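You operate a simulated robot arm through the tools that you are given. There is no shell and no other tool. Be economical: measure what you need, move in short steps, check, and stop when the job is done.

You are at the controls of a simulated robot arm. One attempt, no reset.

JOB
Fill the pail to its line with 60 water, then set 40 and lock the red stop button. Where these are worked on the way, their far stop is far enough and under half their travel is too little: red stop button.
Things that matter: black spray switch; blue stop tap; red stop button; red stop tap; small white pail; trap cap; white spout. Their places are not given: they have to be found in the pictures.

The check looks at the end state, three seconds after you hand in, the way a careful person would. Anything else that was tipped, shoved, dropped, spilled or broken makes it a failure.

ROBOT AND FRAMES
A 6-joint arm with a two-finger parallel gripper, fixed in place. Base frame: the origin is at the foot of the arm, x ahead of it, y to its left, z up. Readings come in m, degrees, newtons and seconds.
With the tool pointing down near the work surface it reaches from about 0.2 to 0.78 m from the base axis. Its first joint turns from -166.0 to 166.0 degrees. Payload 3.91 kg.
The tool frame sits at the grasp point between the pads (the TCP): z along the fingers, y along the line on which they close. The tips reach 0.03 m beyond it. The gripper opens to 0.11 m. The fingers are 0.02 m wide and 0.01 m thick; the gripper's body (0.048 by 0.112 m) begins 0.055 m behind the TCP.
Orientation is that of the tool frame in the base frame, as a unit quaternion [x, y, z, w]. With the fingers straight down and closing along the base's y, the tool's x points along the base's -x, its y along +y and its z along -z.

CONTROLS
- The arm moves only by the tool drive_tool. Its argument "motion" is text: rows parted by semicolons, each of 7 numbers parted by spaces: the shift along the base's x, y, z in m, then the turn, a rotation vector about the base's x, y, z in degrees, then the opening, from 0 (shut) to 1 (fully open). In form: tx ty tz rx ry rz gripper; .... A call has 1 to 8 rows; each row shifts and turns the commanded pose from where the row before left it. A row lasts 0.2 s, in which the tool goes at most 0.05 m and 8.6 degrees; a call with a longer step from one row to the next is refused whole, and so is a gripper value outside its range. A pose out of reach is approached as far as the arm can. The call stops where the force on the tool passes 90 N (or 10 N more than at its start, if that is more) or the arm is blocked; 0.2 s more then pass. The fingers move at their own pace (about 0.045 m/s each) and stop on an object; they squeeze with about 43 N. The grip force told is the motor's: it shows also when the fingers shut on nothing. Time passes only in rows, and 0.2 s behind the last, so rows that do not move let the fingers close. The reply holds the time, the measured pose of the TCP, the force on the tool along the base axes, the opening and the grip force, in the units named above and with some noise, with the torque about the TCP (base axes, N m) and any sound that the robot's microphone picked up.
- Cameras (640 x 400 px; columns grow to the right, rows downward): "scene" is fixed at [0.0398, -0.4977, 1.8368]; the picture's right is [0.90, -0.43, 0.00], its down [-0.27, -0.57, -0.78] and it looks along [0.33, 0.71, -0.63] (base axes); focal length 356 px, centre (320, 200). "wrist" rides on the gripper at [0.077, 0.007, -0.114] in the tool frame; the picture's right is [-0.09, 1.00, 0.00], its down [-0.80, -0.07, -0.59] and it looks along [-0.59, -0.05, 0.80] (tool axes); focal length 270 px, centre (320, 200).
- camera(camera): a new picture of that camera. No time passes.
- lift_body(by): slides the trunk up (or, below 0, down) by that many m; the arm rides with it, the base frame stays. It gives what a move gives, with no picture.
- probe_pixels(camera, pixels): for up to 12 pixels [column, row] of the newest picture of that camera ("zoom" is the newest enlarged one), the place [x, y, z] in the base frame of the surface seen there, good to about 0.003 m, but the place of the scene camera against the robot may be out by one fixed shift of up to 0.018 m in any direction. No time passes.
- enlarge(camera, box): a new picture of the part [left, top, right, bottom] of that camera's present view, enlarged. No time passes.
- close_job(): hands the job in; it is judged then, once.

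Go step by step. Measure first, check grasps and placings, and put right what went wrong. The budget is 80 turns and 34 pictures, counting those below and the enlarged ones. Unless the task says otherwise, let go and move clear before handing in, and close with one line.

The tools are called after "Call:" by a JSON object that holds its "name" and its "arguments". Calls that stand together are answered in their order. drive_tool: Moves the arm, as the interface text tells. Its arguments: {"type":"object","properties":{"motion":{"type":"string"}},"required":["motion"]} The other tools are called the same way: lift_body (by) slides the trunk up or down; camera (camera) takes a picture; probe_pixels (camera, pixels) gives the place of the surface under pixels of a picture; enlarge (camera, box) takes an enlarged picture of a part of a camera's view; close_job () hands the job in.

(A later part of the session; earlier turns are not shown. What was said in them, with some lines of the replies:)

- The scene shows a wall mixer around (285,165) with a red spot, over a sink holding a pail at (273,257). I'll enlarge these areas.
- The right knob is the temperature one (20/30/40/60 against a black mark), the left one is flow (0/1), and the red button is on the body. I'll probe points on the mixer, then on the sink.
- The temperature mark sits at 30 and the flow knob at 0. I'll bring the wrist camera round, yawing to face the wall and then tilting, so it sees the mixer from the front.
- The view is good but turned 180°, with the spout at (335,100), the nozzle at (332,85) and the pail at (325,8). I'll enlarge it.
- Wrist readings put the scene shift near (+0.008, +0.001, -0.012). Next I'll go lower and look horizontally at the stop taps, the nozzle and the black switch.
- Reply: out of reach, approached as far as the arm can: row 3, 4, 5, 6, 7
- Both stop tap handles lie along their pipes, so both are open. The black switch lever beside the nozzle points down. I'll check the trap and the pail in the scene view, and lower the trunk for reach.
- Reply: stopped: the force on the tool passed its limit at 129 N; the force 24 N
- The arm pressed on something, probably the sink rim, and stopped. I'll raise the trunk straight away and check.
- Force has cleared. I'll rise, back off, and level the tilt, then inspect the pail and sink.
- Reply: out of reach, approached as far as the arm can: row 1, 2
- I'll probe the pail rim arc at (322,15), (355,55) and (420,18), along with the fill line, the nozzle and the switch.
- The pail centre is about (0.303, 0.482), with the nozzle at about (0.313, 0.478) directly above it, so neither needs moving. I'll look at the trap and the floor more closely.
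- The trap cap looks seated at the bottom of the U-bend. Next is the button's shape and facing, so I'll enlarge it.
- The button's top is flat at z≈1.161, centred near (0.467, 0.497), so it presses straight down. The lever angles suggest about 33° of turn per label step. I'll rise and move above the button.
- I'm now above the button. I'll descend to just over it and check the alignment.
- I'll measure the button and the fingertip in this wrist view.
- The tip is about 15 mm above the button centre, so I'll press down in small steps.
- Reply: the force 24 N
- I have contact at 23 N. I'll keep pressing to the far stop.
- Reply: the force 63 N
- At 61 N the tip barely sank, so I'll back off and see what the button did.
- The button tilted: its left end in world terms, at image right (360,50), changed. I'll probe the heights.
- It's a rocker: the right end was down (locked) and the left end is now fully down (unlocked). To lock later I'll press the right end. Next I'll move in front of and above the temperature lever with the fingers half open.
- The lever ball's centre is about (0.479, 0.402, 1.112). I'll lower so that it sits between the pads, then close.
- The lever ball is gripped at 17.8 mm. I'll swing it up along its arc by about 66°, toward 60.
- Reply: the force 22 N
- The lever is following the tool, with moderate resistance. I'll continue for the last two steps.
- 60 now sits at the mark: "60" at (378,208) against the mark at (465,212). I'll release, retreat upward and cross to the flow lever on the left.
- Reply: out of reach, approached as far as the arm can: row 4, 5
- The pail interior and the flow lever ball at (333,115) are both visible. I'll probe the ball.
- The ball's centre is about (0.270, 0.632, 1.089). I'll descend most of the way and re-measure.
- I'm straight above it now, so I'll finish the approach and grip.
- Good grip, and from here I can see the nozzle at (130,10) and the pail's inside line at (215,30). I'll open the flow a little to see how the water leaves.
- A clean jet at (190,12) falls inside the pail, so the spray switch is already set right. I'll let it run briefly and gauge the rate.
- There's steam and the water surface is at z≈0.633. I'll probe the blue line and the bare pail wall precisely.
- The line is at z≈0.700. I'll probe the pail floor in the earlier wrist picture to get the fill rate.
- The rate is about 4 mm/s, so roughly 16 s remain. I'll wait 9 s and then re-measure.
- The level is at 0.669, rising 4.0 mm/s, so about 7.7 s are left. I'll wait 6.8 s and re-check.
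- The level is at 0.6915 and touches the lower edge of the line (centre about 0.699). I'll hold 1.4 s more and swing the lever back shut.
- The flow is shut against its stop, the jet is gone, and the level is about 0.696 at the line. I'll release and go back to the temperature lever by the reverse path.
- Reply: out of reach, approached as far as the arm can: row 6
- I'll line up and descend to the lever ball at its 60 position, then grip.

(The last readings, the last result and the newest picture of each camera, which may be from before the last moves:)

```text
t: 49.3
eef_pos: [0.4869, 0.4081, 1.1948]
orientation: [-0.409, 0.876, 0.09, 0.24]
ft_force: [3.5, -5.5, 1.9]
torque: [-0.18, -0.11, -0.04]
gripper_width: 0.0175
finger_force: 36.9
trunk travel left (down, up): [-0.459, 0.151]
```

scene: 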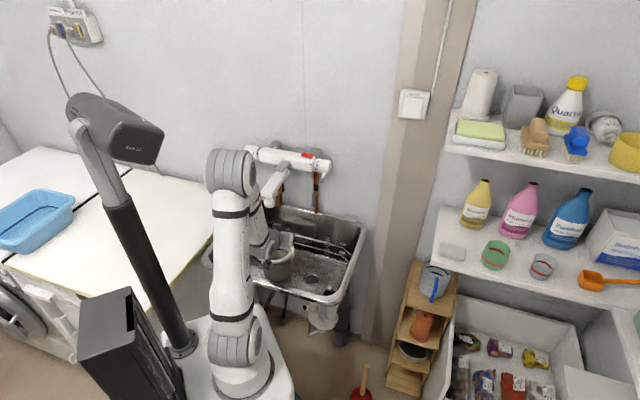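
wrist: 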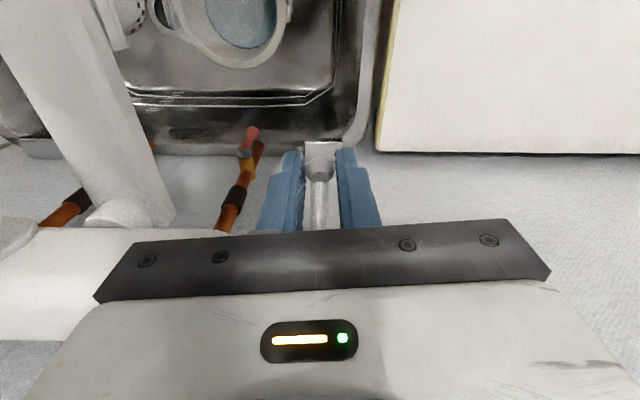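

The lever is gripped. I'll swing it down about 33° to 40 and check.

Call:
{"name": "drive_tool", "arguments": {"motion": "-0.0055 -0.0058 -0.0096 0 0 0 0.1; -0.0042 -0.0044 -0.0109 0 0 0 0.1; -0.0026 -0.0027 -0.0118 0 0 0 0.1; 0 0 0 0 0 0 0.1; 0 0 0 0 0 0 0.1"}}

Call:
{"name": "enlarge", "arguments": {"camera": "wrist", "box": [240, 60, 440, 210]}}

```text
t: 50.5
eef_pos: [0.4727, 0.395, 1.1615]
orientation: [-0.408, 0.877, 0.088, 0.238]
ft_force: [4.8, -12.7, -5.2]
torque: [-0.56, 0.17, -0.18]
gripper_width: 0.0177
finger_force: 44.8
trunk travel left (down, up): [-0.459, 0.151]
```

```text
2.67 times, centred on (340, 135) of wrist
```

zoom: 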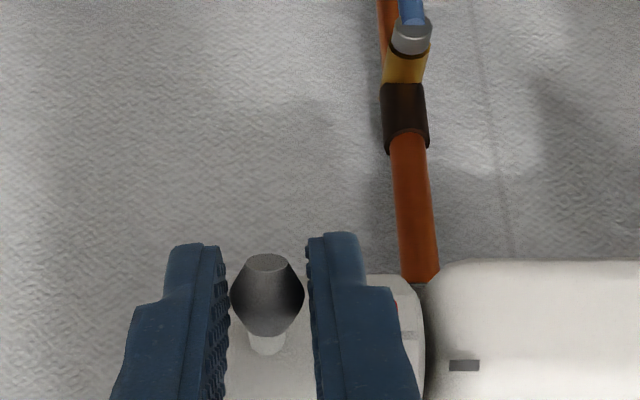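

By geometry the lever should be at 40, but the label is hidden. I'll release, back away and look.

Call:
{"name": "drive_tool", "arguments": {"motion": "0 0 0 0 0 0 0.3; 0 0 0 0 0 0 0.45; -0.01 -0.01 0.035 0 0 0 0.45; -0.01 -0.01 0.035 0 0 0 0.45; 0 0 0.01 0 0 0 0.45; 0 0 0 0 0 0 0.45"}}

Call:
{"name": "enlarge", "arguments": {"camera": "wrist", "box": [290, 60, 450, 200]}}

```text
t: 51.9
eef_pos: [0.4518, 0.3764, 1.2418]
orientation: [-0.408, 0.876, 0.089, 0.241]
ft_force: [-0.5, 0.4, -0.5]
torque: [0.0, 0.01, -0.03]
gripper_width: 0.0498
finger_force: 0.1
trunk travel left (down, up): [-0.459, 0.151]
```

```text
2.86 times, centred on (370, 130) of wrist
```

zoom: 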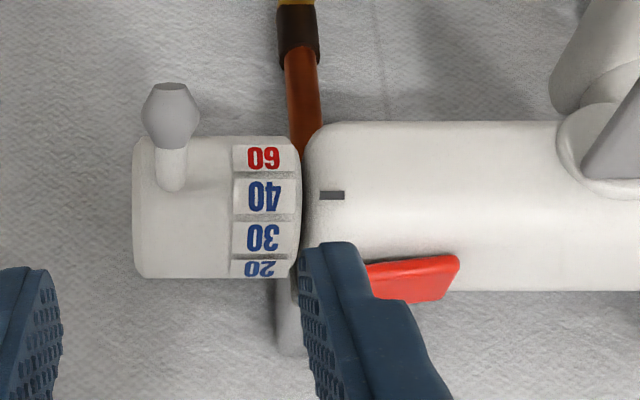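

40 at (264,197) is on the mark at (332,195). Now I'll close the fingers, move over the right end of the button and press it to lock.

Call:
{"name": "drive_tool", "arguments": {"motion": "0 0 0.02 0 0 0 0.2; 0.007 0.035 0 0 0 0 0; 0.007 0.035 0 0 0 0 0; 0.006 0.034 0 0 0 0 0; 0 0 0 0 0 0 0; 0 0 0 0 0 0 0"}}

```text
t: 53.3
eef_pos: [0.4717, 0.4811, 1.2617]
orientation: [-0.408, 0.876, 0.089, 0.241]
ft_force: [-0.4, -0.3, -0.4]
torque: [0.03, 0.01, 0.03]
gripper_width: 0.0
finger_force: 37.6
trunk travel left (down, up): [-0.459, 0.151]
```

Call:
{"name": "drive_tool", "arguments": {"motion": "0 0 -0.03 0 0 0 0; 0 0 -0.025 0 0 0 0; 0 0 -0.007 0 0 0 0; 0 0 -0.004 0 0 0 0; 0 0 -0.003 0 0 0 0; 0 0 -0.003 0 0 0 0; 0 0 -0.003 0 0 0 0"}}

```text
t: 54.9
eef_pos: [0.4712, 0.48, 1.1947]
orientation: [-0.407, 0.875, 0.091, 0.246]
ft_force: [8.9, 4.8, 33.5]
torque: [0.5, -0.21, -0.08]
gripper_width: 0.0
finger_force: 37.6
trunk travel left (down, up): [-0.459, 0.151]
```

Contact at 33 N. I'll press a little more, as on the first press, then lift clear.

Call:
{"name": "drive_tool", "arguments": {"motion": "0 0 -0.003 0 0 0 0; 0 0 -0.003 0 0 0 0; 0 0 0 0 0 0 0"}}

Call:
{"name": "drive_tool", "arguments": {"motion": "0 0 0.015 0 0 0 0; 0 0 0.03 0 0 0 0; -0.03 -0.03 0.02 0 0 0 0; 0 0 0 0 0 0 0"}}

Call:
{"name": "enlarge", "arguments": {"camera": "wrist", "box": [200, 60, 500, 220]}}

```text
t: 55.7
eef_pos: [0.4719, 0.4781, 1.1938]
orientation: [-0.407, 0.873, 0.093, 0.252]
ft_force: [10.8, 2.2, 60.2]
torque: [0.7, -0.24, -0.1]
gripper_width: 0.0
finger_force: 37.9
trunk travel left (down, up): [-0.459, 0.151]
```

```text
t: 56.7
eef_pos: [0.4423, 0.4496, 1.2465]
orientation: [-0.409, 0.876, 0.088, 0.239]
ft_force: [-0.3, -0.3, 0.0]
torque: [0.02, 0.01, 0.0]
gripper_width: 0.0001
finger_force: 37.6
trunk travel left (down, up): [-0.459, 0.151]
```

```text
2.13 times, centred on (350, 140) of wrist
```

zoom: 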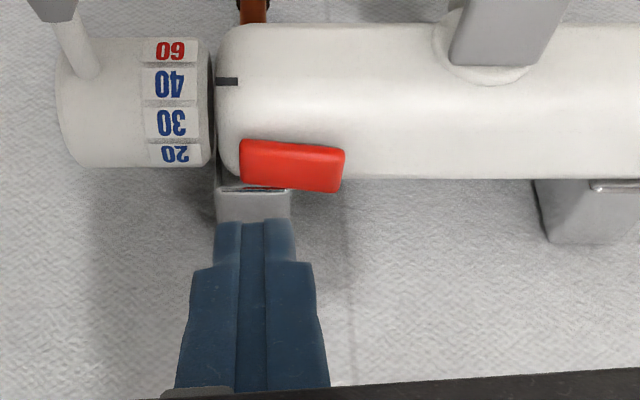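

The button is rocked back to its locked tilt and 40 is on the mark. I'll move clear and take a final look.

Call:
{"name": "drive_tool", "arguments": {"motion": "-0.03 -0.03 0.02 0 0 0 0; -0.035 -0.035 0.01 0 0 0 0; -0.03 -0.035 0 0 0 0 0; -0.02 -0.035 0 0 0 0 0; 0 0 0 0 0 0 0"}}

Call:
{"name": "enlarge", "arguments": {"camera": "scene", "box": [200, 130, 400, 350]}}

```text
refused: row 2 steps farther than a row can; nothing moved
```

```text
1.82 times, centred on (300, 240) of scene
```

zoom: 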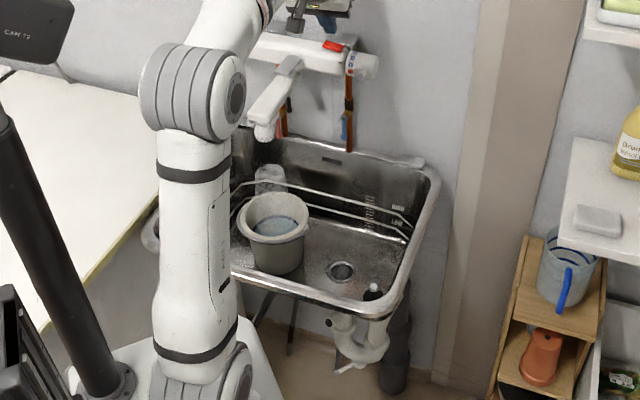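

The pail stands filled, the jet is off and nothing is disturbed. I'll retry the retreat with shorter steps and compare the water level with the line.

Call:
{"name": "probe_pixels", "arguments": {"camera": "zoom", "pixels": [[265, 226], [275, 228], [285, 230], [295, 226], [275, 216], [260, 219], [295, 216], [270, 212]]}}

Call:
{"name": "drive_tool", "arguments": {"motion": "-0.03 -0.03 0.02 0 0 0 0; -0.03 -0.03 0.01 0 0 0 0; -0.03 -0.03 0 0 0 0 0; -0.02 -0.035 0 0 0 0 0; 0 0 0 0 0 0 0"}}

Call:
{"name": "enlarge", "arguments": {"camera": "wrist", "box": [220, 0, 460, 130]}}

```text
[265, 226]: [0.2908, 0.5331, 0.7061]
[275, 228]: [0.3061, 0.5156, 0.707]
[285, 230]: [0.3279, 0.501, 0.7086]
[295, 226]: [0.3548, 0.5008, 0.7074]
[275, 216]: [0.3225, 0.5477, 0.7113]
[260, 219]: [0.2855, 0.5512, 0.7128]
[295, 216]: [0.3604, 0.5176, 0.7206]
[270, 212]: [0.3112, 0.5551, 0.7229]
```

```text
t: 57.9
eef_pos: [0.3324, 0.3271, 1.2774]
orientation: [-0.409, 0.876, 0.088, 0.24]
ft_force: [0.0, 0.1, 0.0]
torque: [0.02, 0.03, 0.0]
gripper_width: 0.0
finger_force: 37.7
trunk travel left (down, up): [-0.459, 0.151]
```

```text
2.67 times, centred on (340, 65) of wrist
```

zoom: 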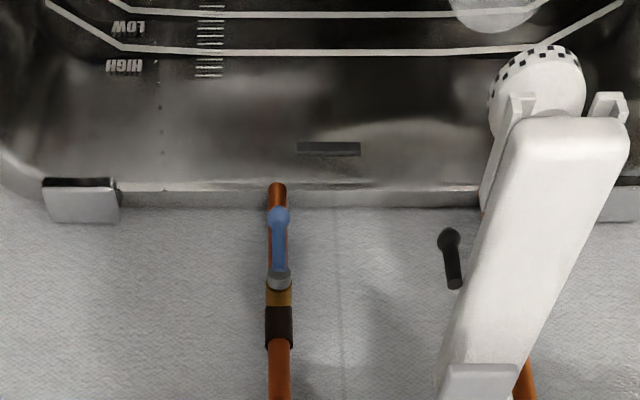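

Water stands about 3 mm under the middle of the line, the tap is shut, 40 is on the mark, the button is locked and the arm is clear. I'm handing in.

Call:
{"name": "close_job", "arguments": {}}

```text
The job is handed in.
```

I filled the pail at 60 to about 3 mm below the middle of its line. The flow is shut, the temperature is back on 40, the red stop button is locked, and the arm is clear. Early on the arm pressed on something, probably the sink rim, at up to 129 N; nothing looked moved or damaged afterwards.
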